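You operate a simulated robot arm through the tools that you are given. There is no shell and no other tool. Be economical: measure what you need, move in short steps, check, and stop when the job is done.

The job below is to be done with a simulated robot arm. You get a single attempt, and the scene is never put back.

TASK
Replace the split grey hose on machine 2 with the blue one and get its air back on.
Fine: shut the red air lever, then bleed the line to 0 before you free the orange hose latch; old hose in the grey tray; orange hose latch and white bleed lever shut before the red lever opens.

The check looks at the end state, three seconds after you hand in, the way a careful person would. Anything else that was tipped, shoved, dropped, spilled or broken makes it a failure.

THE ROBOT
A 7-joint arm with a fingered hand, fixed in place. Base frame: the origin is at the foot of the arm, x ahead of it, y to its left, z up; the work surface is at about z = 0.66. Lengths are in m, angles in degrees, forces in N, time in s.
Its first joint turns from -166.0 to 166.0 degrees. Payload 4.7 kg.
The TCP is the grasp point between the finger pads, 0.036 m short of the fingertips. In the tool frame z runs along the fingers and y along their closing line. The gripper opens to 0.12 m. The gripper's body begins 0.042 m behind the TCP. The gripper is a hand of 5 fingers: y runs from the thumb to the fingers, the wrist lies at [-0.018, -0.122, -0.21] in the tool frame, and closing takes about 1.5 s.
Orientation is told as [roll, pitch, yaw] about the base's x, y, z axes, in that order, counted from this pose: with the fingers straight down and the wrist toward the robot, the tool's x, y and z point along [0, 1, 0], [1, 0, 0] and [0, 0, -1] of the base frame.

THE INTERFACE
- The arm moves only by the tool step_arm. Its argument "increments" is a list of rows, each a list of 3 entries, a list of its own where there are three numbers: the finger opening in m, from 0 to 0.12, then the shift along the base's x, y, z in m, then the turn, a rotation vector about the base's x, y, z in degrees. In form: [[claw, [dx, dy, dz], [wx, wy, wz]], ...]. A call has 1 to 12 rows; each row is the pose to reach, as a shift and turn from the pose commanded when the call began. Each row takes 0.2 s and may step no farther than 0.05 m and 8.6 degrees from the row before; otherwise, or with a gripper value out of range, the whole call is refused. A pose out of reach is approached as far as the arm can. The call stops where the force on the tool passes 60 N (or 10 N more than at its start, if that is more) or the arm is blocked; 0.2 s more then pass. Each finger travels about 0.045 m/s and halts on what it meets, pressing with about 22 N; the grip force reading is that of the motor and also rises with nothing between the fingers. The clock runs only during rows and for 0.2 s after the last one: add rows that repeat a pose to give the fingers time. The reply holds the time, the measured pose of the TCP, the force on the tool along the base axes, the opening and the grip force, in the units named above and with some noise, with the torque about the TCP (base axes, N m) and any sound that the robot's microphone picked up, and new pictures: "views" is both (left out), scene, wrist or none.
- Cameras (640 x 400 px; columns grow to the right, rows downward): "scene" is fixed at [0.05, -0.501, 1.5352]; the picture's right is [-1.00, 0.08, 0.00], its down [0.07, 0.88, -0.46] and it looks along [-0.04, -0.46, -0.89] (base axes); focal length 214 px, centre (320, 200). "wrist" rides on the gripper at [0.073, -0.091, -0.143] in the tool frame; the picture's right is [-0.80, 0.28, -0.53], its down [-0.53, -0.73, 0.42] and it looks along [-0.27, 0.62, 0.74] (tool axes); focal length 234 px, centre (320, 200).
- preshape(shape): the hand has 5 fingers and takes this shape, open, in about a second: jaw (thumb against the fingers, like two jaws); tri (thumb and two fingers); tip (a fingertip pinch); poke (one finger out to press); point (the index stretched); flat (the hand flat); cup (the hand cupped); fist (a fist). The gripper value then closes the fingers along that shape, each until it touches; the sizes above hold for jaw. It gives what a move gives, with no picture.
- probe_pixels(camera, pixels): there is no depth. For up to 12 entries [column, row, z] of the newest picture of that camera ("zoom" is the newest enlarged one), the place [x, y] in the base frame at which the ray of that pixel passes the height z, good to about 0.003 m. No time passes.
- enlarge(camera, box): a new picture of the part [left, top, right, bottom] of that camera's present view, enlarged. No time passes.
- hand_in(): hands the job in; it is judged then, once.

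Work in short steps. Measure before you move; look again where a grasp or a placing could have gone wrong, and mend it. You have 80 turns and 200 pictures in all, those below and enlarged ones among them. Open the gripper and draw the arm clear of the work before you hand the job in, unless the task says otherwise; then end with one line.

The tools are called by a JSON object that holds its "op" and its "data". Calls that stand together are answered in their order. step_arm: Moves the arm, as the interface text tells. Its arguments: {"type":"object","properties":{"increments":{"type":"array"},"views":{"type":"string","enum":["both","scene","wrist","none"]}},"required":["increments"]} The other tools are called the same way: preshape (shape) gives the hand a shape; probe_pixels (camera, pixels) gives the place at which the rays of pixels pass given heights; enlarge (camera, box) takes an enlarged picture of a part of a camera's view; hand_in () hands the job in.

At the start:

```text
time_s: 0.0
tool_pos: [0.4212, -0.4223, 1.3022]
ee_rot: [0.0, 0.0, -0.1]
wrist_force: [0.2, -0.9, -0.3]
torque: [0.02, -0.01, 0.0]
finger_gap: 0.1196
gripper_force: 0.0
shape: jaw
```

scene: 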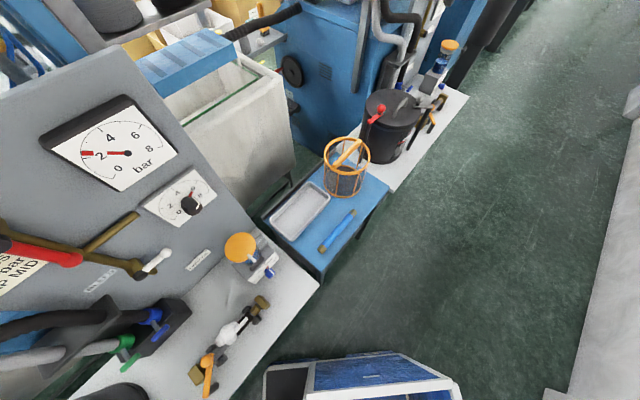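
wrist: 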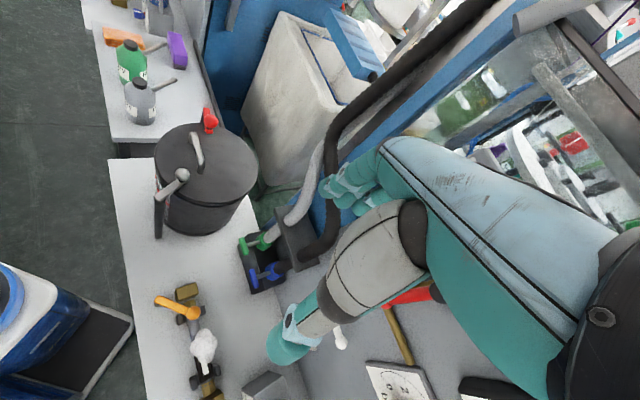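

The scene shows a panel with a red lever at (40,250), gauges, and hose fittings at the left; I enlarge these parts to identify them.

{"op": "enlarge", "data": {"camera": "scene", "box": [0, 200, 320, 400]}}

{"op": "enlarge", "data": {"camera": "scene", "box": [160, 80, 400, 300]}}

{"op": "enlarge", "data": {"camera": "wrist", "box": [80, 200, 440, 400]}}

{"op": "enlarge", "data": {"camera": "scene", "box": [340, 20, 500, 180]}}

```text
2.00 times, centred on (160, 300) of scene
```

zoom: 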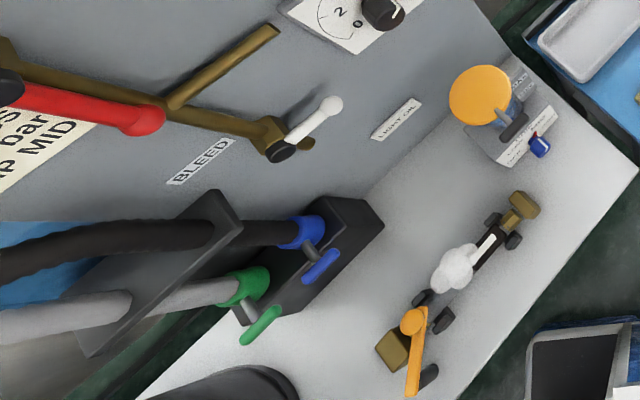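

```text
1.82 times, centred on (280, 190) of scene
```

zoom: 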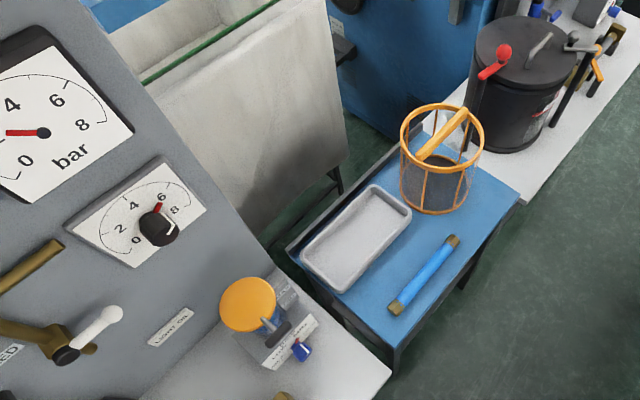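

```text
1.78 times, centred on (260, 300) of wrist
```

zoom: 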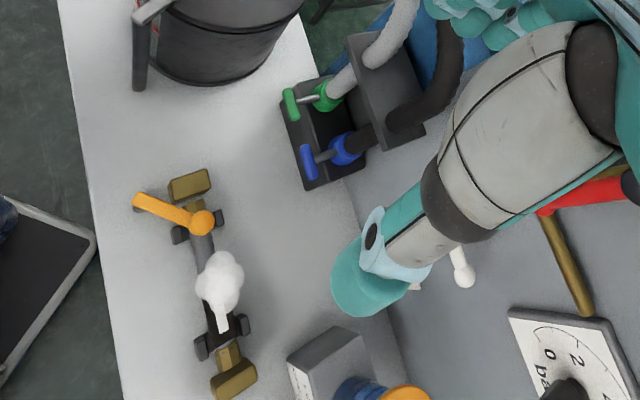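

```text
2.50 times, centred on (420, 100) of scene
```

zoom: 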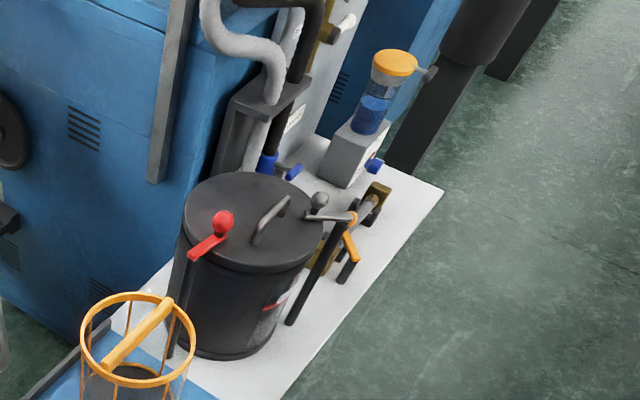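

Next I measure main positions: hose ends, latch, tray, blue hose, levers, at guessed heights.

{"op": "probe_pixels", "data": {"camera": "scene", "pixels": [[196, 376, 0.7], [260, 302, 0.7], [208, 360, 0.7], [300, 210, 0.66], [323, 250, 0.66], [354, 211, 0.66], [345, 170, 0.66], [240, 245, 0.75], [295, 310, 0.66], [157, 261, 0.9], [80, 258, 0.9], [415, 103, 0.7]]}}

{"op": "probe_pixels", "data": {"camera": "wrist", "pixels": [[187, 292, 0.7], [211, 408, 0.7], [158, 300, 0.7], [193, 312, 0.7], [204, 345, 0.7], [340, 335, 0.9], [208, 120, 0.9], [270, 270, 0.75]]}}

{"op": "enlarge", "data": {"camera": "scene", "box": [160, 280, 290, 400]}}

{"op": "enlarge", "data": {"camera": "scene", "box": [0, 80, 240, 300]}}

{"op": "enlarge", "data": {"camera": "scene", "box": [20, 0, 340, 120]}}

```text
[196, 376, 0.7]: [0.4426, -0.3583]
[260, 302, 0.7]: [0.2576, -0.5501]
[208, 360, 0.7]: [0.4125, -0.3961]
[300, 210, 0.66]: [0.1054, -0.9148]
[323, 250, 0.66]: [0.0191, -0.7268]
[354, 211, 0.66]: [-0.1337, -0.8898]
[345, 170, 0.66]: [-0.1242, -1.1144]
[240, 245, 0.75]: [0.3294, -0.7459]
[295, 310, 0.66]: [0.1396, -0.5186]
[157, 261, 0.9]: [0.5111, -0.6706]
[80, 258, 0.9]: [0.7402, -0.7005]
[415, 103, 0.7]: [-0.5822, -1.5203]
```

```text
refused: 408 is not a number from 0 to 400
```

```text
3.33 times, centred on (225, 340) of scene
```

zoom: 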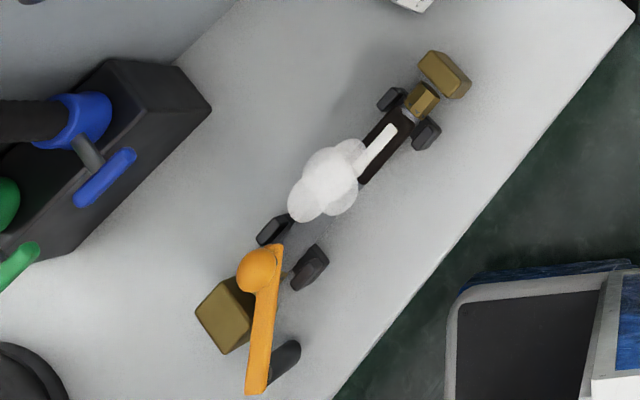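

```text
1.82 times, centred on (120, 190) of scene
```

zoom: 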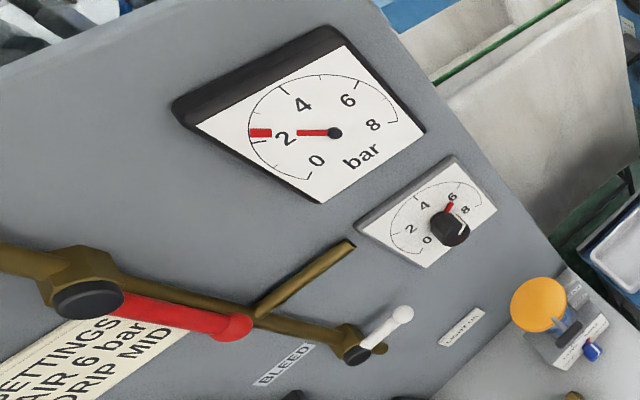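

```text
2.00 times, centred on (180, 60) of scene
```

zoom: 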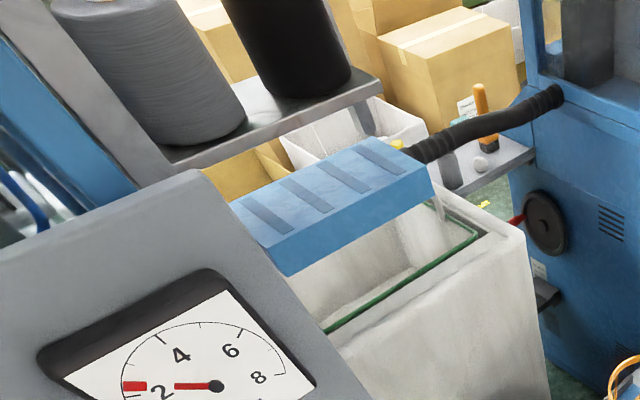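

I take two-view measurements to triangulate the bench features (wrist and scene rays at two heights).

{"op": "probe_pixels", "data": {"camera": "wrist", "pixels": [[187, 292, 0.7], [211, 395, 0.7], [193, 325, 0.75], [193, 325, 0.68], [158, 300, 0.75], [158, 300, 0.68], [340, 335, 0.9], [340, 335, 1.0], [210, 390, 0.75], [205, 345, 0.7], [254, 285, 0.7], [244, 256, 0.7]]}}

{"op": "probe_pixels", "data": {"camera": "scene", "pixels": [[213, 362, 0.75], [213, 362, 0.68], [212, 395, 0.75], [212, 395, 0.68], [168, 251, 0.9], [168, 251, 1.0], [140, 268, 0.9], [140, 268, 1.0], [80, 262, 0.9], [80, 262, 1.0], [318, 285, 0.66], [235, 400, 0.66]]}}

{"op": "enlarge", "data": {"camera": "wrist", "box": [140, 270, 260, 400]}}

{"op": "enlarge", "data": {"camera": "wrist", "box": [300, 260, 460, 400]}}

```text
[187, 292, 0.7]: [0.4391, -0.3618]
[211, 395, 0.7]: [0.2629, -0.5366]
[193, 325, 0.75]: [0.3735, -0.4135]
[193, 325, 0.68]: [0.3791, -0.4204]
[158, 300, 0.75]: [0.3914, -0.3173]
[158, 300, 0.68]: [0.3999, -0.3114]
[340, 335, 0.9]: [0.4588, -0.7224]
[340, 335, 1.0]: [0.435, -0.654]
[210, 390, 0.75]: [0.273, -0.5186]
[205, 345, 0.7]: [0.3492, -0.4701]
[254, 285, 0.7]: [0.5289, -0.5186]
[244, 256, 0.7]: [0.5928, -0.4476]
```

```text
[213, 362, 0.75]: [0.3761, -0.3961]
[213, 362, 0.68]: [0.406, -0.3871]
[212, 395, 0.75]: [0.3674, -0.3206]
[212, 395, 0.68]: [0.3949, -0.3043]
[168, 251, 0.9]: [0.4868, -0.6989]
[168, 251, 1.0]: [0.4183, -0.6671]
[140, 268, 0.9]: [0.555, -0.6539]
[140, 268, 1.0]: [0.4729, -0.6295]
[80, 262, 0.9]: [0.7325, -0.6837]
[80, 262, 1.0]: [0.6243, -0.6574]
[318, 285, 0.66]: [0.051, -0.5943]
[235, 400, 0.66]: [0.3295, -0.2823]
```

```text
3.08 times, centred on (200, 335) of wrist
```

zoom: 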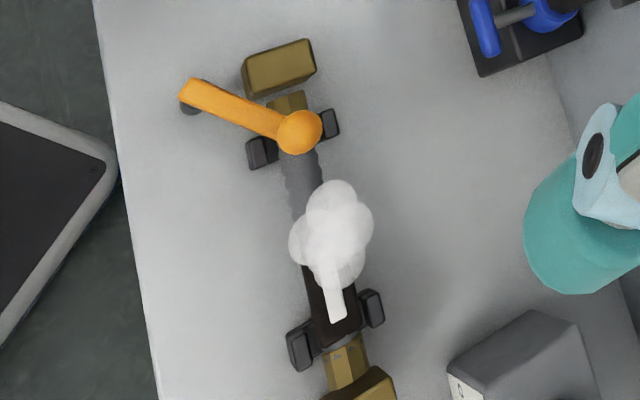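

```text
2.86 times, centred on (380, 330) of wrist
```

zoom: 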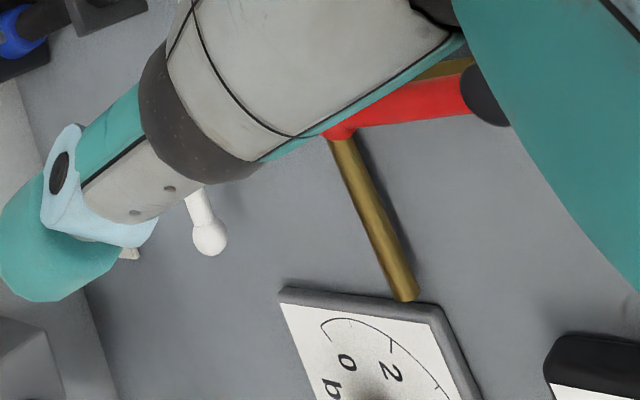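

I re-measure the exact pixels using the true zoom mapping: latch ball, latch tip, bleed ball, red knob in both cameras.

{"op": "probe_pixels", "data": {"camera": "wrist", "pixels": [[193.5, 312, 0.75], [193.5, 312, 0.7], [156, 297.6, 0.75], [156, 297.6, 0.7], [341, 344, 0.9], [341, 344, 1.0], [389, 304, 0.9], [389, 304, 1.1], [438, 293, 0.9], [438, 293, 1.1], [332, 320, 0.9], [332, 320, 1.0]]}}

{"op": "probe_pixels", "data": {"camera": "scene", "pixels": [[206.4, 360.4, 0.75], [206.4, 360.4, 0.7], [206.4, 397, 0.75], [206.4, 397, 0.7], [167, 251, 0.9], [167, 251, 1.0], [76, 259, 0.9], [76, 259, 1.1], [1, 245, 0.9], [1, 245, 1.1], [189, 298, 0.66], [262, 220, 0.66]]}}

```text
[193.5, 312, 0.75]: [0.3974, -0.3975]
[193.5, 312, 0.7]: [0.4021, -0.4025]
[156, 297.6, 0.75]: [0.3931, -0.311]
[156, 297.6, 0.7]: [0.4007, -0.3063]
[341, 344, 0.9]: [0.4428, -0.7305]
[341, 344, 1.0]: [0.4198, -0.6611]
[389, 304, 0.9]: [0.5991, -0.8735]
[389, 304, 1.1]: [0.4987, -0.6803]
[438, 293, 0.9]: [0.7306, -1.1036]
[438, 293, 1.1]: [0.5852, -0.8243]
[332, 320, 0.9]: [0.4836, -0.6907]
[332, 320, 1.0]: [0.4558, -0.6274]
```

```text
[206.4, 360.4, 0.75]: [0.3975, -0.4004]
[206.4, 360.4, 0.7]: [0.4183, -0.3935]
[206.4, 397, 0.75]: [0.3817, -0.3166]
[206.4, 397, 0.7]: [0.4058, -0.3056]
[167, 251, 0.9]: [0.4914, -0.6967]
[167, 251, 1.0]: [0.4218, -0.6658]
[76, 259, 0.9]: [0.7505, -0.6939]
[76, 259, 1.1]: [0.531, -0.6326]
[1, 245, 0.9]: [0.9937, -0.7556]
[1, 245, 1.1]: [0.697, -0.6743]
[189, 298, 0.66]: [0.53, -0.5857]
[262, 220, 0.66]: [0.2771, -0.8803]
```

Panel geometry: red lever hangs along the vertical brass pipe near (0.47,-0.61,1.2), bleed ball near (0.42,-0.662,1.0). I yaw the hand to face the panel and back off to view it with the wrist camera.

{"op": "step_arm", "data": {"increments": [[0.12, [-0.02, 0.02, 0], [0, 0, -8.2]], [0.12, [-0.04, 0.04, 0], [0, 0, -16.4]], [0.12, [-0.06, 0.06, 0], [0, 0, -24.6]], [0.12, [-0.08, 0.08, 0], [0, 0, -32.8]], [0.12, [-0.1, 0.1, 0], [0, 0, -41]]]}}

```text
time_s: 1.2
tool_pos: [0.3213, -0.3226, 1.3022]
ee_rot: [0.0, -0.1, -41.1]
wrist_force: [-0.9, -0.5, 0.1]
torque: [0.07, -0.02, -0.05]
finger_gap: 0.1198
gripper_force: 0.0
shape: jaw
```

scene: 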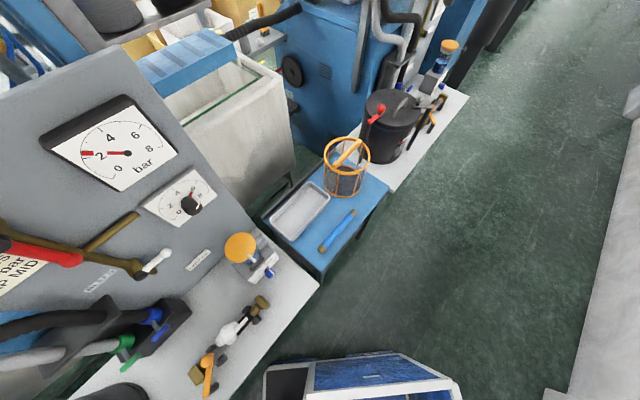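
wrist: 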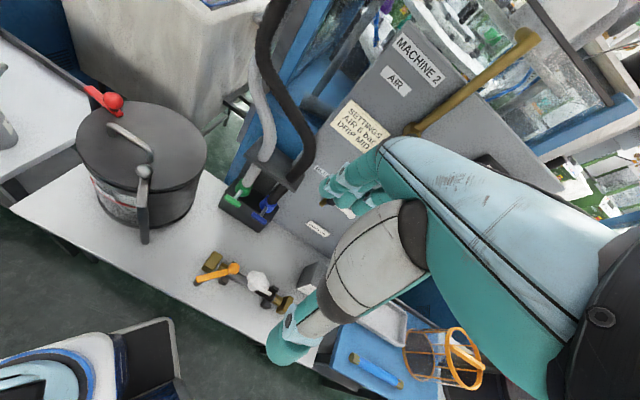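

Panel reads MACHINE 2 - correct machine. The hand hides the valves; I shift right along the panel for a clear view.

{"op": "step_arm", "data": {"increments": [[0.12, [-0.02, -0.04, 0], [0, 0, 0]], [0.12, [-0.04, -0.08, 0], [0, 0, 0]], [0.12, [-0.06, -0.12, 0], [0, 0, 0]], [0.12, [-0.08, -0.16, 0], [0, 0, 8]]], "views": "wrist"}}

```text
time_s: 2.2
tool_pos: [0.2409, -0.4819, 1.3039]
ee_rot: [-0.2, -0.2, -32.9]
wrist_force: [-0.4, 2.1, 1.6]
torque: [-0.14, 0.06, 0.0]
finger_gap: 0.1197
gripper_force: 0.0
shape: jaw
```

wrist: 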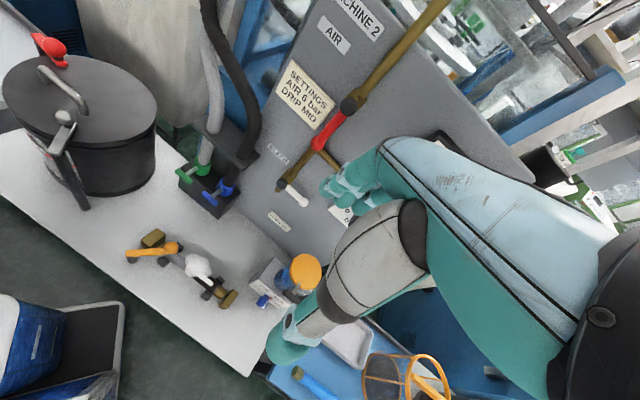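

Now the levers are visible: red pivot ~(348,105), red knob ~(318,145), bleed ~(285,185). I enlarge for details.

{"op": "enlarge", "data": {"camera": "wrist", "box": [240, 60, 400, 230]}}

{"op": "enlarge", "data": {"camera": "wrist", "box": [110, 210, 280, 320]}}

{"op": "probe_pixels", "data": {"camera": "wrist", "pixels": [[348, 105, 1.1], [348, 105, 1.3], [318, 146, 1.1], [318, 146, 1.2], [304, 201, 1.0], [304, 201, 1.05], [281, 184, 1.0], [281, 184, 1.05]]}}

```text
2.35 times, centred on (320, 145) of wrist
```

zoom: 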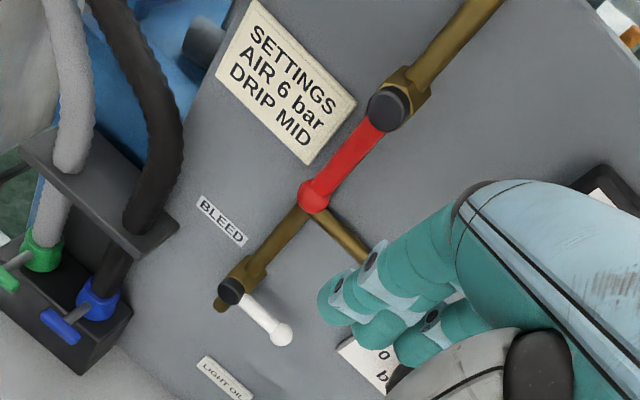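

```text
3.64 times, centred on (195, 265) of wrist
```

zoom: 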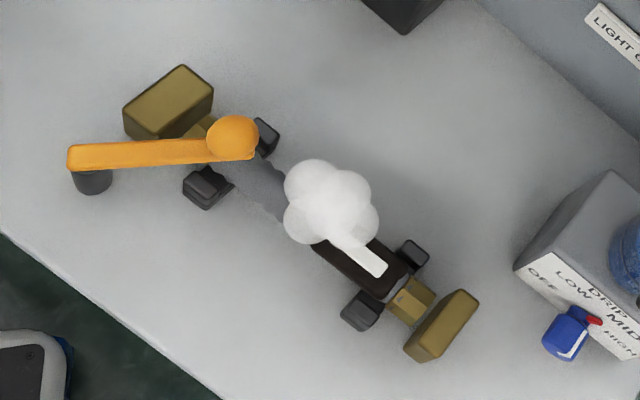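

```text
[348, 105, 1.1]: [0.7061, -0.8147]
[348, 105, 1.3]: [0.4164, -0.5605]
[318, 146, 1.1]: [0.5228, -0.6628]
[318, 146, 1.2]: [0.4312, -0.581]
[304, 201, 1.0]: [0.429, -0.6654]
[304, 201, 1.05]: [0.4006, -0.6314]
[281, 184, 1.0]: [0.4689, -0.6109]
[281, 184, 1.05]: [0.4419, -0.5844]
```

Red lever hangs open along the pipe (pivot ≈(0.485,-0.62,1.247), knob ≈(0.473,-0.618,1.153)); white bleed is crosswise (shut). I'll straighten yaw, then tilt the hand so the fingers point at the panel, staying well back.

{"op": "step_arm", "data": {"increments": [[0.12, [0, 0, 0], [0, 0, -7.7]]], "views": "none"}}

{"op": "step_arm", "data": {"increments": [[0.12, [0, -0.01, 0], [-5.4, -6.3, 0]], [0.12, [0, -0.02, 0], [-10.8, -12.6, 0]], [0.12, [0, -0.03, 0], [-16.2, -18.9, 0]], [0.12, [0, -0.04, -0.02], [-21.6, -25.2, 0]], [0.12, [0, -0.05, -0.04], [-27, -31.5, 0]], [0.12, [0, -0.06, -0.06], [-32.4, -37.8, 0]], [0.12, [0, -0.07, -0.08], [-37.8, -44.1, 0]]]}}

```text
time_s: 2.6
tool_pos: [0.2399, -0.483, 1.3011]
ee_rot: [-0.1, -0.1, -40.7]
wrist_force: [-0.4, -0.4, -0.6]
torque: [0.08, -0.08, 0.03]
finger_gap: 0.1196
gripper_force: 0.0
shape: jaw
```

```text
time_s: 4.2
tool_pos: [0.2404, -0.5523, 1.2231]
ee_rot: [-0.1, -58.2, -40.7]
wrist_force: [0.4, -0.2, 0.3]
torque: [-0.01, 0.01, -0.05]
finger_gap: 0.1198
gripper_force: 0.0
shape: jaw
```

scene: 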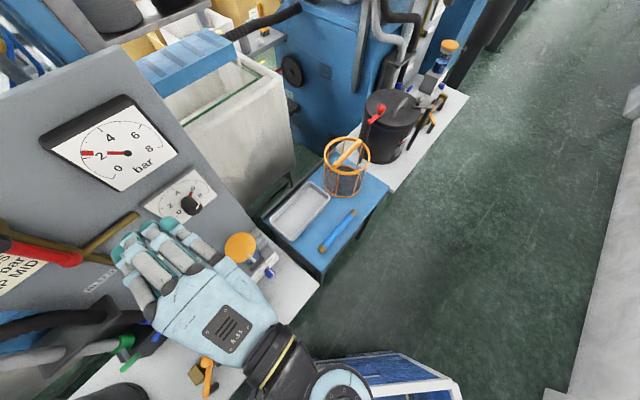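
wrist: 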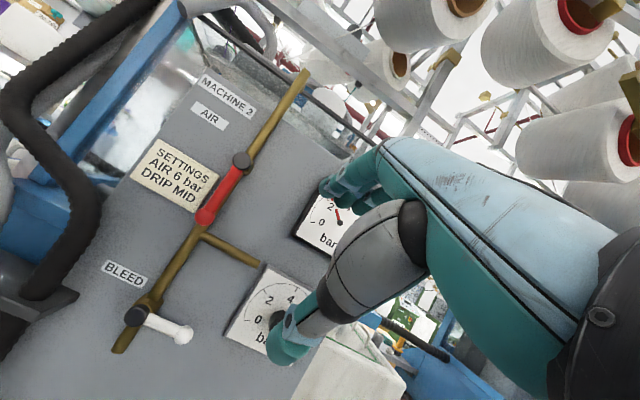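

Great panel view: red knob at (207,215), pivot (240,160), bleed cap (137,315), ball (184,334). I triangulate again with this closer view.

{"op": "probe_pixels", "data": {"camera": "wrist", "pixels": [[207, 215, 1.15], [207, 215, 1.17], [240, 160, 1.23], [240, 160, 1.26], [137, 315, 1.0], [137, 315, 1.02], [184, 334, 1.0], [184, 334, 1.02], [255, 265, 1.1], [255, 265, 1.13]]}}

{"op": "preshape", "data": {"shape": "poke"}}

{"op": "step_arm", "data": {"increments": [[0.0, [0, 0, 0], [0, 0, 0]]]}}

```text
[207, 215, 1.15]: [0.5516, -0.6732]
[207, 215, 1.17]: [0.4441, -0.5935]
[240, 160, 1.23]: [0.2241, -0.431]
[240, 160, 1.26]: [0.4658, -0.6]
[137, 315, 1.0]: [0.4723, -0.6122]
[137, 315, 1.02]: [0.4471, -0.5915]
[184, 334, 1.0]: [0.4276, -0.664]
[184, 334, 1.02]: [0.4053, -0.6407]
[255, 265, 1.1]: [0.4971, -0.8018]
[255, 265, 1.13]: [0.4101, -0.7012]
```

```text
time_s: 5.1
tool_pos: [0.241, -0.5522, 1.2222]
ee_rot: [0.2, -58.0, -40.8]
wrist_force: [0.4, 0.1, 0.0]
torque: [0.0, 0.03, 0.02]
finger_gap: 0.0001
gripper_force: 0.0
shape: poke
```

```text
time_s: 5.5
tool_pos: [0.2402, -0.5526, 1.2223]
ee_rot: [0.2, -58.1, -40.7]
wrist_force: [-0.6, -0.5, -0.2]
torque: [0.04, -0.01, 0.01]
finger_gap: 0.0097
gripper_force: 0.1
shape: jaw
```

scene: 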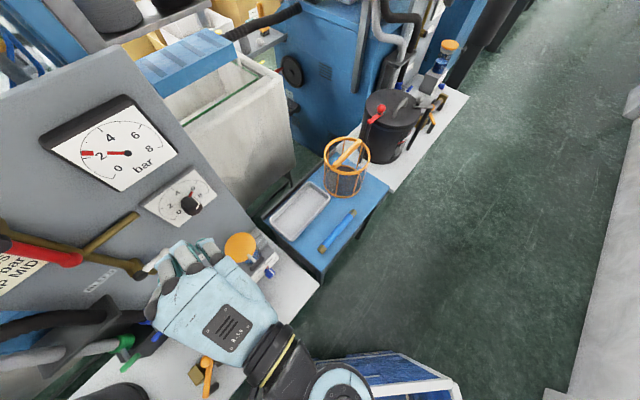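
wrist: 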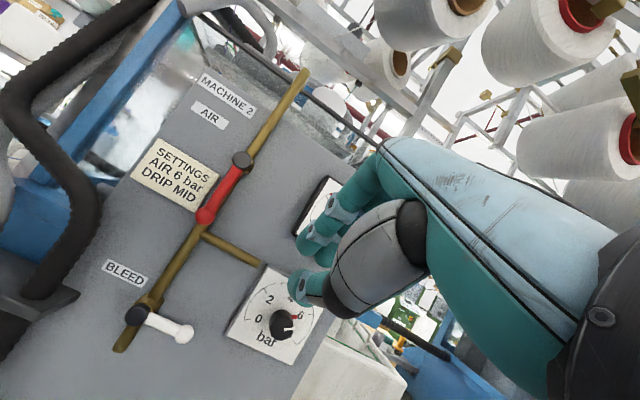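

Knob ≈(0.465,-0.613,1.163). Before going in, I locate the nearby gauge corners and regulator knob so the hand stays clear.

{"op": "probe_pixels", "data": {"camera": "wrist", "pixels": [[294, 233, 1.12], [294, 233, 1.15], [330, 178, 1.2], [330, 178, 1.25], [283, 324, 1.0], [283, 324, 1.05], [267, 265, 1.07], [267, 265, 1.1]]}}

{"op": "probe_pixels", "data": {"camera": "scene", "pixels": [[40, 138, 1.1], [40, 138, 1.3], [118, 190, 1.1], [118, 190, 1.2], [190, 205, 1.0], [190, 205, 1.05], [138, 214, 1.05], [138, 214, 1.1], [140, 205, 1.05], [140, 205, 1.1]]}}

```text
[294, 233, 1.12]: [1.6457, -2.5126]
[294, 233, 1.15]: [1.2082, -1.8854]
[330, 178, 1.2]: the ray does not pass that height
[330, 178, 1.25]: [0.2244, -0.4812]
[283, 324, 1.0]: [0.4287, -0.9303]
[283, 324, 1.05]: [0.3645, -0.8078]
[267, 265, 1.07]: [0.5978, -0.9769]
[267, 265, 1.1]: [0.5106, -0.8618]
```

```text
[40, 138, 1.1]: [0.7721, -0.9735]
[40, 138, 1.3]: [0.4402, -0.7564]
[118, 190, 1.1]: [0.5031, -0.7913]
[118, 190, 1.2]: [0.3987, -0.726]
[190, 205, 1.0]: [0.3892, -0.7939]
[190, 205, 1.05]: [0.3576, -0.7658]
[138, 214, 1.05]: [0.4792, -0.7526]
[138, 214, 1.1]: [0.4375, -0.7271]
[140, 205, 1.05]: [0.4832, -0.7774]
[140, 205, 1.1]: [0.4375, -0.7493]
```

Big gauge edge is at u≈-0.29 (z≥1.2), clear of my path. I advance the closed fingertips to just right of the red knob, in 5 rows.

{"op": "step_arm", "data": {"increments": [[0, [0.0215, 0.025, -0.02], [0, 0, 0]], [0, [0.05, 0.0, -0.045], [0, 0, 0]], [0, [0.084, -0.03, -0.045], [0, 0, 0]], [0, [0.118, -0.06, -0.045], [0, 0, 0]], [0, [0.142, -0.082, -0.045], [0, 0, 0]]]}}

```text
time_s: 6.7
tool_pos: [0.3836, -0.6354, 1.1769]
ee_rot: [0.2, -58.1, -40.8]
wrist_force: [-0.3, -0.7, -0.4]
torque: [0.0, 0.01, 0.0]
finger_gap: 0.0
gripper_force: 22.4
shape: jaw
```

scene: 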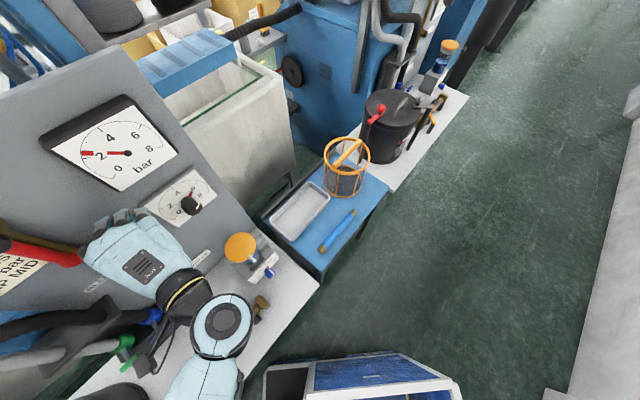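
wrist: 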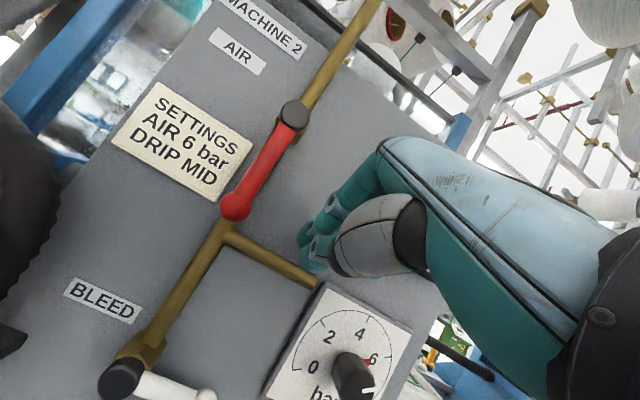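

Fingertips at (312,250) sit right of the red knob (237,206). I go in 2 cm more and push left in small steps, watching force.

{"op": "step_arm", "data": {"increments": [[0, [0.015, -0.013, 0.01], [0, 0, 0]], [0, [0.0248, -0.0016, 0.01], [0, 0, 0]], [0, [0.0345, 0.0098, 0.01], [0, 0, 0]], [0, [0.0443, 0.0212, 0.01], [0, 0, 0]], [0, [0.054, 0.0326, 0.012], [0, 0, 0]]]}}

```text
time_s: 7.9
tool_pos: [0.4366, -0.6015, 1.1888]
ee_rot: [0.2, -58.2, -40.8]
wrist_force: [-0.4, -1.4, -0.5]
torque: [-0.04, 0.01, -0.01]
finger_gap: 0.0
gripper_force: 21.7
shape: jaw
```

scene: 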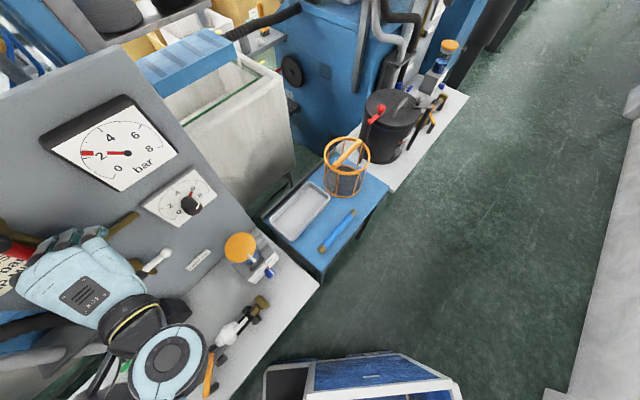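
wrist: 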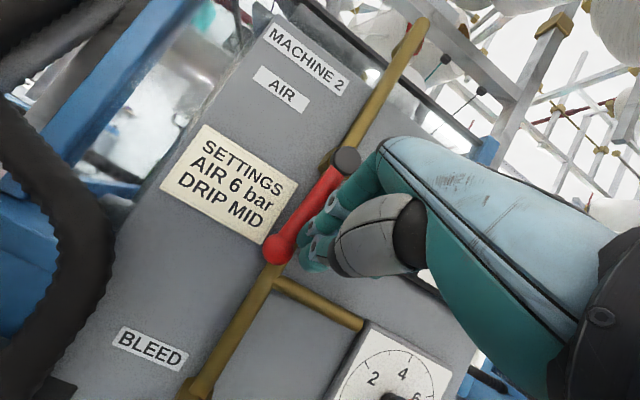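

Fingertips (312,240) are adjacent to the lever, no force yet. I keep pushing left with slight upward arc.

{"op": "step_arm", "data": {"increments": [[0, [0.0065, 0.0076, 0], [0, 0, 0]], [0, [0.013, 0.0152, 0.002], [0, 0, 0]], [0, [0.0195, 0.0228, 0.005], [0, 0, 0]], [0, [0.026, 0.0304, 0.008], [0, 0, 0]]]}}

```text
time_s: 8.9
tool_pos: [0.4628, -0.5722, 1.1977]
ee_rot: [0.1, -58.1, -40.8]
wrist_force: [-0.9, -0.4, 0.2]
torque: [-0.01, 0.02, -0.03]
finger_gap: 0.0002
gripper_force: 21.4
shape: jaw
```

scene: 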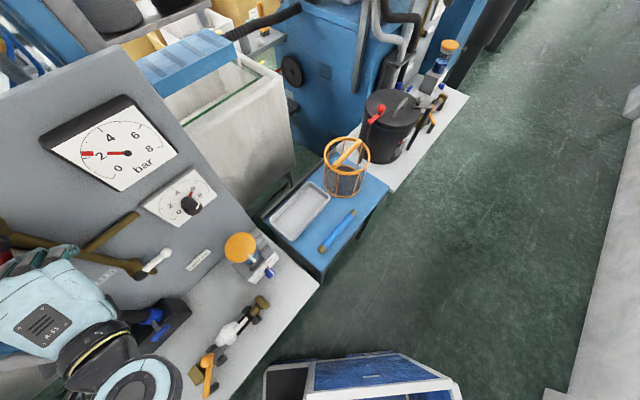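
wrist: 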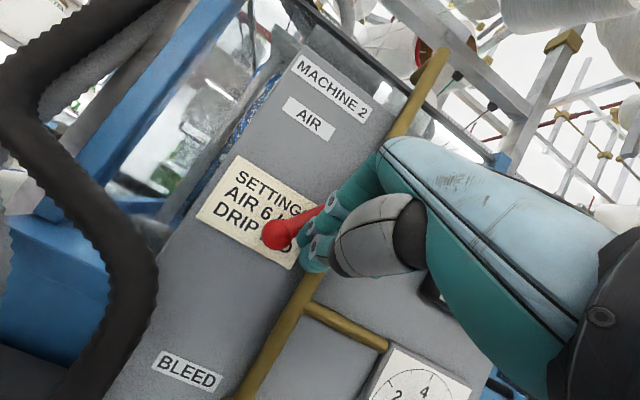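

The lever swings left freely (knob now at (278,235)). I continue along the arc, left and upward.

{"op": "step_arm", "data": {"increments": [[0, [0.0078, 0.009, 0.008], [0, 0, 0]], [0, [0.013, 0.0152, 0.02], [0, 0, 0]], [0, [0.0163, 0.019, 0.032], [0, 0, 0]], [0, [0.0176, 0.0205, 0.044], [0, 0, 0]]]}}

```text
time_s: 9.9
tool_pos: [0.4821, -0.5502, 1.2419]
ee_rot: [0.0, -58.2, -40.7]
wrist_force: [-3.7, 3.3, -0.2]
torque: [-0.07, -0.04, -0.04]
finger_gap: 0.0
gripper_force: 22.0
shape: jaw
```

scene: 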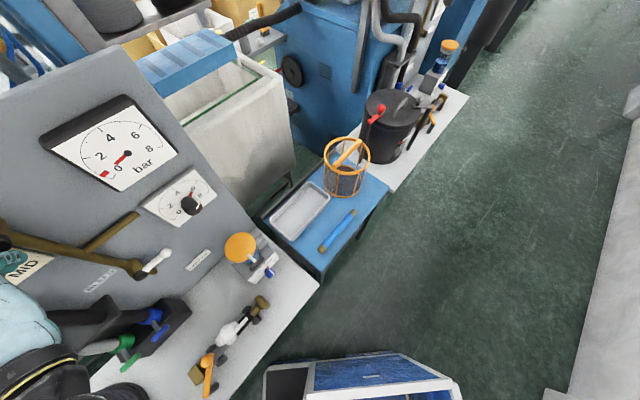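
wrist: 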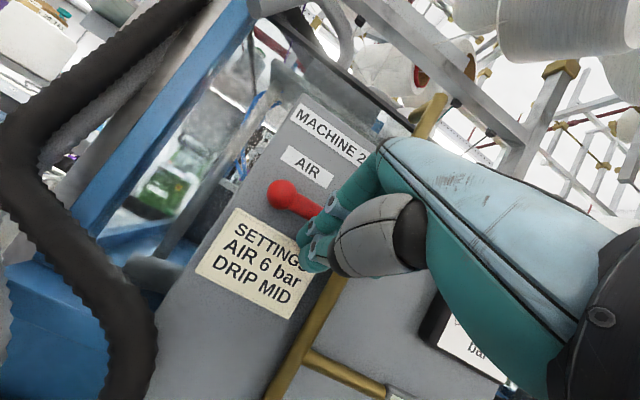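

The knob (282,193) points level left, gauge falling. I nudge up a bit to find the stop.

{"op": "step_arm", "data": {"increments": [[0, [0, 0, 0.008], [0, 0, 0]], [0, [0, 0, 0.016], [0, 0, 0]]]}}

{"op": "enlarge", "data": {"camera": "wrist", "box": [200, 80, 400, 280]}}

{"op": "enlarge", "data": {"camera": "scene", "box": [40, 90, 240, 290]}}

```text
time_s: 10.5
tool_pos: [0.4814, -0.551, 1.2575]
ee_rot: [0.2, -58.2, -40.8]
wrist_force: [-5.1, 6.3, -1.0]
torque: [0.01, -0.02, -0.11]
finger_gap: 0.0001
gripper_force: 21.8
shape: jaw
```

scene: 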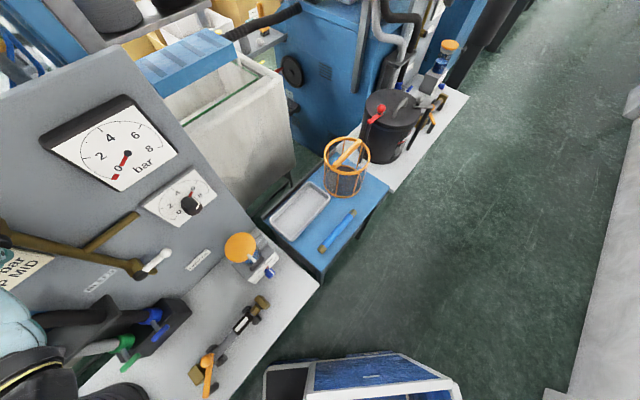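
wrist: 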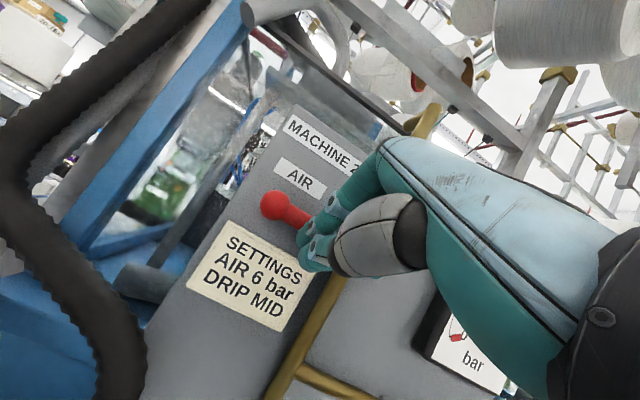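

```text
2.00 times, centred on (300, 180) of wrist
```

zoom: 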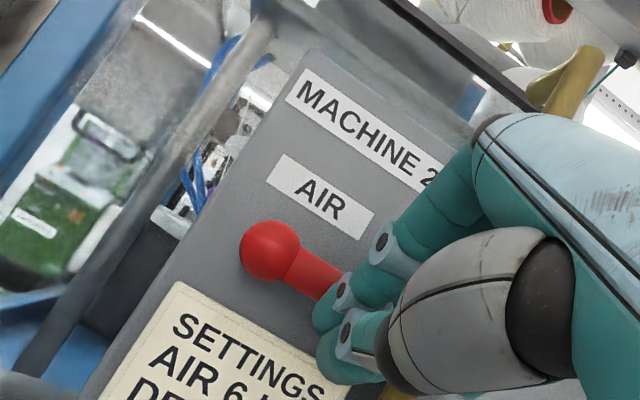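

```text
2.00 times, centred on (140, 190) of scene
```

zoom: 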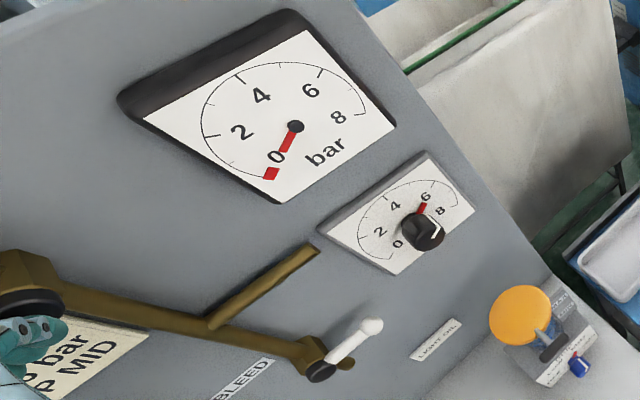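

Gauge falls to 0, leak plume gone; red is crosswise. I retract and go over to the bleed lever from above (staying back from the panel).

{"op": "step_arm", "data": {"increments": [[0, [-0.03, 0.026, -0.005], [0, 0, 0]], [0, [-0.06, 0.052, -0.005], [0, 0, 0]], [0, [-0.084, 0.045, -0.025], [0, 0, 0]], [0, [-0.105, 0.02, -0.055], [0, 0, 0]], [0, [-0.125, -0.003, -0.09], [0, 0, 0]], [0, [-0.144, -0.015, -0.13], [0, 0, 0]], [0, [-0.144, -0.015, -0.16], [0, 0, 0]]]}}

```text
time_s: 12.1
tool_pos: [0.336, -0.5666, 1.0981]
ee_rot: [0.0, -58.1, -40.6]
wrist_force: [-0.4, 1.0, 0.1]
torque: [-0.02, 0.03, -0.04]
finger_gap: 0.0
gripper_force: 22.4
shape: jaw
```

scene: 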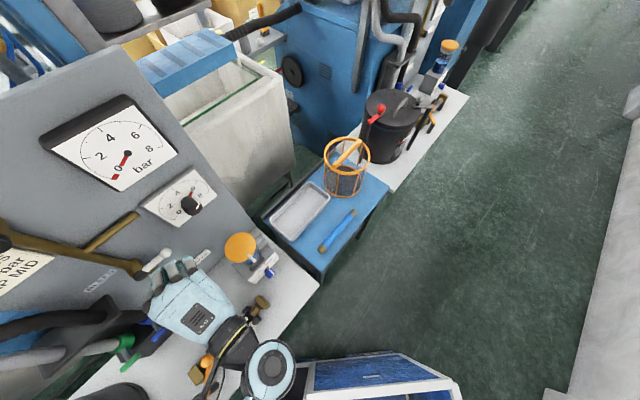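
wrist: 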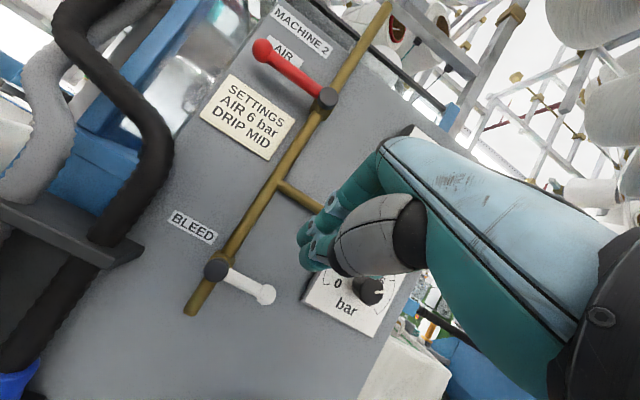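

Red lever (263,48) stays crosswise. I advance over the bleed ball (265,293) then press down.

{"op": "step_arm", "data": {"increments": [[0, [0.03, -0.026, -0.015], [0, 0, 0]], [0, [0.055, -0.047, -0.025], [0, 0, 0]], [0, [0.074, -0.063, -0.03], [0, 0, 0]], [0, [0.074, -0.063, -0.045], [0, 0, 0]], [0, [0.074, -0.063, -0.06], [0, 0, 0]], [0, [0.074, -0.063, -0.072], [0, 0, 0]]]}}

```text
time_s: 13.5
tool_pos: [0.4104, -0.6301, 1.0245]
ee_rot: [0.1, -58.0, -40.8]
wrist_force: [-0.2, 0.7, 0.9]
torque: [0.0, 0.03, -0.01]
finger_gap: 0.0
gripper_force: 22.0
shape: jaw
```

scene: 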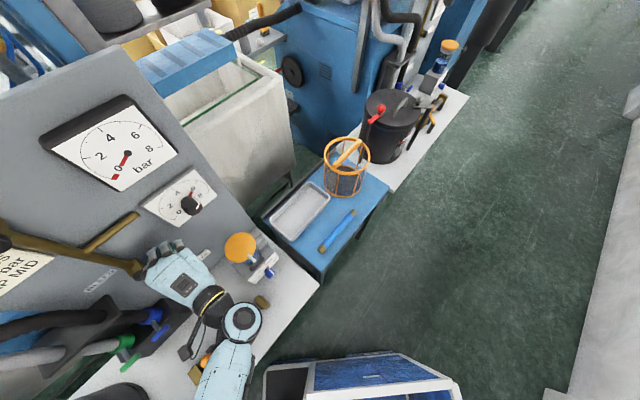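
wrist: 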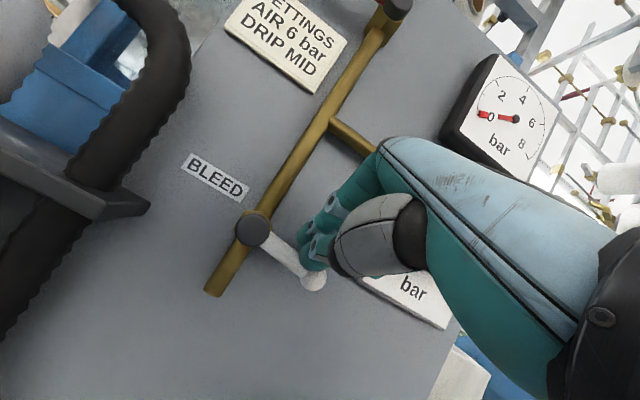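

The ball (313,278) has begun to tilt down. I continue pressing down, then leftward.

{"op": "step_arm", "data": {"increments": [[0, [0, 0, -0.015], [0, 0, 0]], [0, [0.003, 0.004, -0.03], [0, 0, 0]], [0, [0.008, 0.009, -0.042], [0, 0, 0]], [0, [0.016, 0.019, -0.052], [0, 0, 0]], [0, [0.024, 0.028, -0.058], [0, 0, 0]]]}}

```text
time_s: 14.7
tool_pos: [0.4329, -0.6041, 0.9685]
ee_rot: [0.1, -58.3, -41.2]
wrist_force: [-19.1, -14.9, 3.8]
torque: [-0.2, 0.07, -0.85]
finger_gap: 0.0
gripper_force: 21.8
shape: jaw
```

scene: 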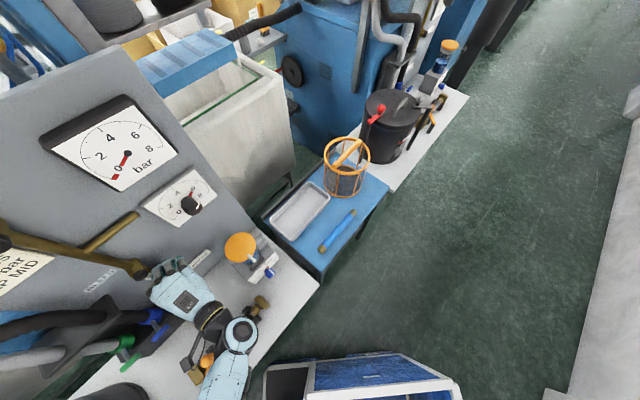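
wrist: 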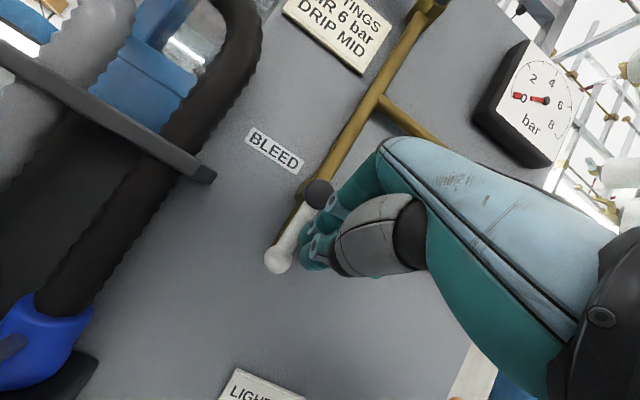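

Bleed lever now lies along the pipe at its stop (24 N). I back off and read the gauge.

{"op": "step_arm", "data": {"increments": [[0, [-0.012, -0.015, 0], [0, 0, 0]], [0, [-0.04, 0.01, 0], [0, 0, 0]], [0, [-0.07, 0.036, 0.01], [0, 0, 0]], [0, [-0.1, 0.062, 0.03], [0, 0, 0]], [0, [-0.115, 0.09, 0.05], [0, 0, 0]]]}}

{"op": "enlarge", "data": {"camera": "scene", "box": [60, 90, 180, 200]}}

{"op": "enlarge", "data": {"camera": "scene", "box": [160, 280, 290, 400]}}

```text
time_s: 15.9
tool_pos: [0.3208, -0.5109, 1.0158]
ee_rot: [0.3, -58.0, -40.8]
wrist_force: [-0.4, -0.9, 0.5]
torque: [-0.02, -0.03, 0.0]
finger_gap: 0.0
gripper_force: 22.5
shape: jaw
```

scene: 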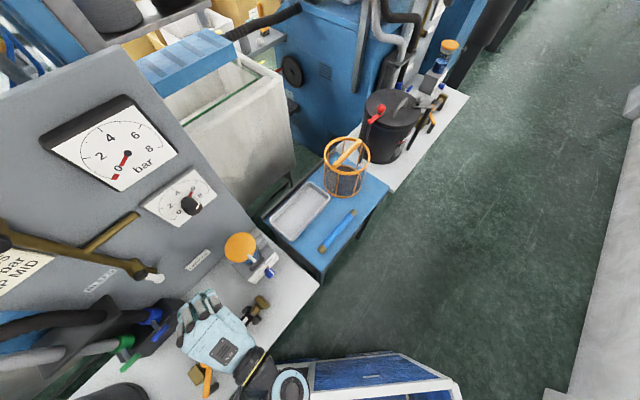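
wrist: 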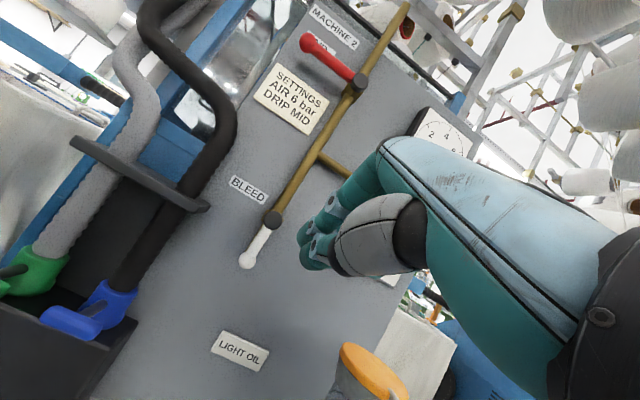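

```text
3.64 times, centred on (120, 145) of scene
```

zoom: 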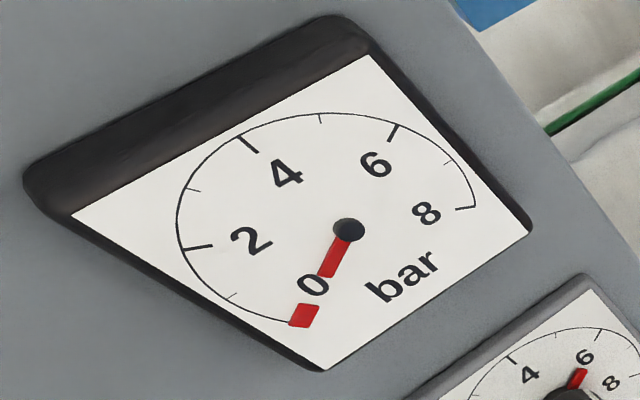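

```text
3.33 times, centred on (225, 340) of scene
```

zoom: 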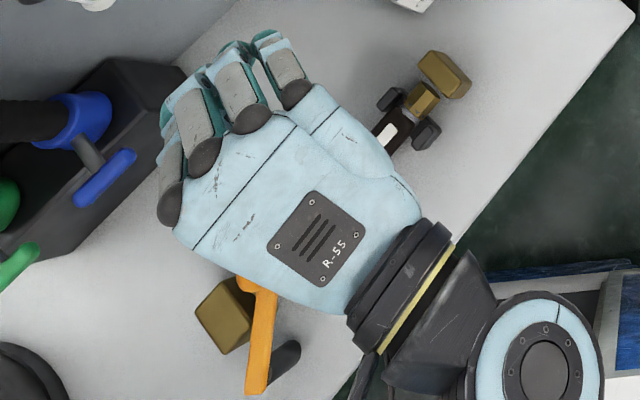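

Gauge reads 0 and bleed is open. Now I turn the hand back to point down above the hose to inspect the latch.

{"op": "step_arm", "data": {"increments": [[0, [-0.005, 0.005, 0.01], [5.4, 6.3, 0]], [0, [-0.01, 0.01, 0.02], [10.8, 12.6, 0]], [0, [-0.015, 0.015, 0.02], [16.2, 18.9, 0]], [0, [-0.02, 0.02, 0.02], [21.6, 25.2, 0]], [0, [-0.02, 0.02, 0.01], [27, 31.5, 0]], [0, [-0.02, 0.02, 0], [32.4, 37.8, 0]], [0, [-0.02, 0.02, -0.02], [37.8, 44.1, 0]]]}}

{"op": "enlarge", "data": {"camera": "wrist", "box": [120, 180, 340, 400]}}

```text
time_s: 17.5
tool_pos: [0.3, -0.4916, 0.997]
ee_rot: [-0.2, 0.1, -40.8]
wrist_force: [-0.4, 1.5, 0.7]
torque: [-0.03, 0.0, 0.0]
finger_gap: 0.0
gripper_force: 21.8
shape: jaw
```

scene: 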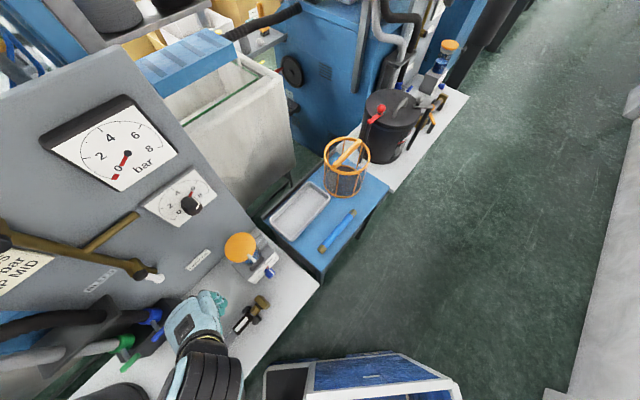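
wrist: 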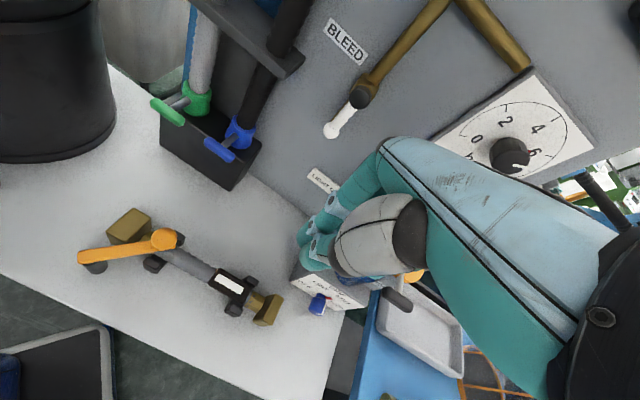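

```text
1.82 times, centred on (230, 290) of wrist
```

zoom: 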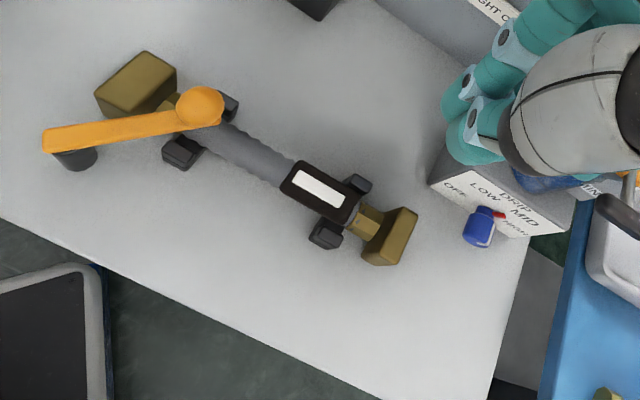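

Now a clear view. I probe hose axis, clips, blocks, latch ball in this closer picture.

{"op": "probe_pixels", "data": {"camera": "wrist", "pixels": [[164, 238, 0.75], [164, 238, 0.73], [95, 266, 0.66], [85, 256, 0.73], [128, 221, 0.71], [268, 311, 0.71], [229, 284, 0.71], [195, 262, 0.7], [148, 274, 0.69], [233, 310, 0.69], [254, 300, 0.7], [285, 297, 0.69]]}}

{"op": "enlarge", "data": {"camera": "scene", "box": [225, 280, 285, 340]}}

```text
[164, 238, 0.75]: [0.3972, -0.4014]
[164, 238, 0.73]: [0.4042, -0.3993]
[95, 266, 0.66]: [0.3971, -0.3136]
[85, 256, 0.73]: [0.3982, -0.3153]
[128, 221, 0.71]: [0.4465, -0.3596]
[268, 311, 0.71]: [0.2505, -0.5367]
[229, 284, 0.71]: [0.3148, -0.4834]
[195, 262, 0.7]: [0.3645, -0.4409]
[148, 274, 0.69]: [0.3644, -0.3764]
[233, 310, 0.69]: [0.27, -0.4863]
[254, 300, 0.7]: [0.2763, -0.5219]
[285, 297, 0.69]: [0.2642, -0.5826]
```

```text
6.67 times, centred on (255, 310) of scene
```

zoom: 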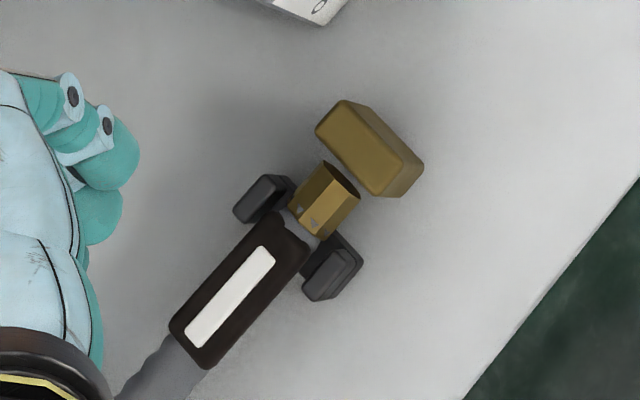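

Latch: post ≈(0.397,-0.314), knob ≈(0.398,-0.400,0.75) over the hose's left end. I'll go next to the knob on its -x side and test gently which way it swings.

{"op": "step_arm", "data": {"increments": [[0, [0.01, 0.03, -0.04], [0, 0, 0]], [0, [0.02, 0.06, -0.08], [0, 0, 0]], [0, [0.03, 0.087, -0.12], [0, 0, 0]], [0, [0.03, 0.087, -0.16], [0, 0, 0]], [0, [0.03, 0.087, -0.2], [0, 0, 0]]]}}

```text
refused: row 1 steps farther than a row can; nothing moved
```

Row steps were slightly too long; I split them.

{"op": "step_arm", "data": {"increments": [[0, [0.008, 0.022, -0.035], [0, 0, 0]], [0, [0.016, 0.044, -0.07], [0, 0, 0]], [0, [0.024, 0.066, -0.105], [0, 0, 0]], [0, [0.03, 0.087, -0.14], [0, 0, 0]], [0, [0.03, 0.087, -0.17], [0, 0, 0]], [0, [0.03, 0.087, -0.2], [0, 0, 0]]]}}

```text
time_s: 18.9
tool_pos: [0.3312, -0.403, 0.7956]
ee_rot: [-0.1, 0.0, -40.7]
wrist_force: [-0.8, 0.2, -0.4]
torque: [-0.03, 0.0, 0.01]
finger_gap: 0.0
gripper_force: 21.9
shape: jaw
```

scene: 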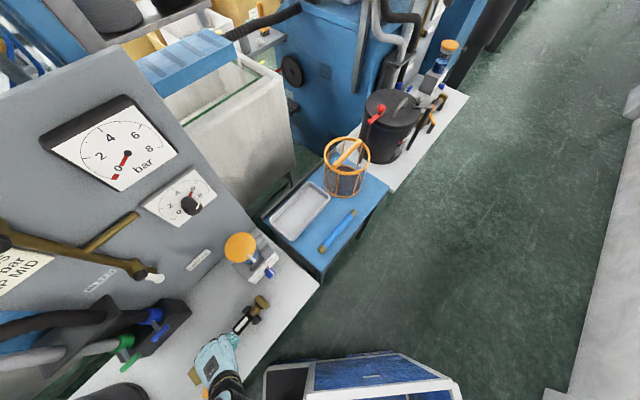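
wrist: 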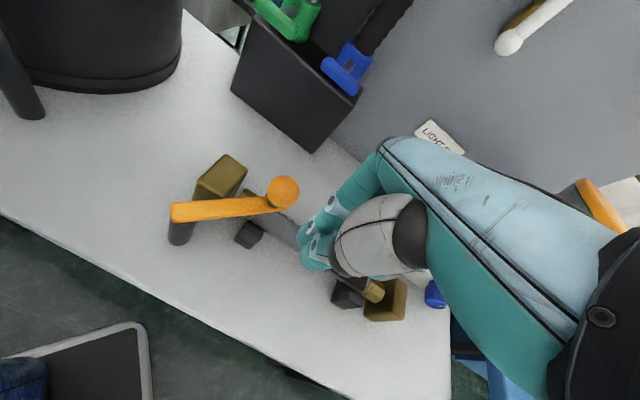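

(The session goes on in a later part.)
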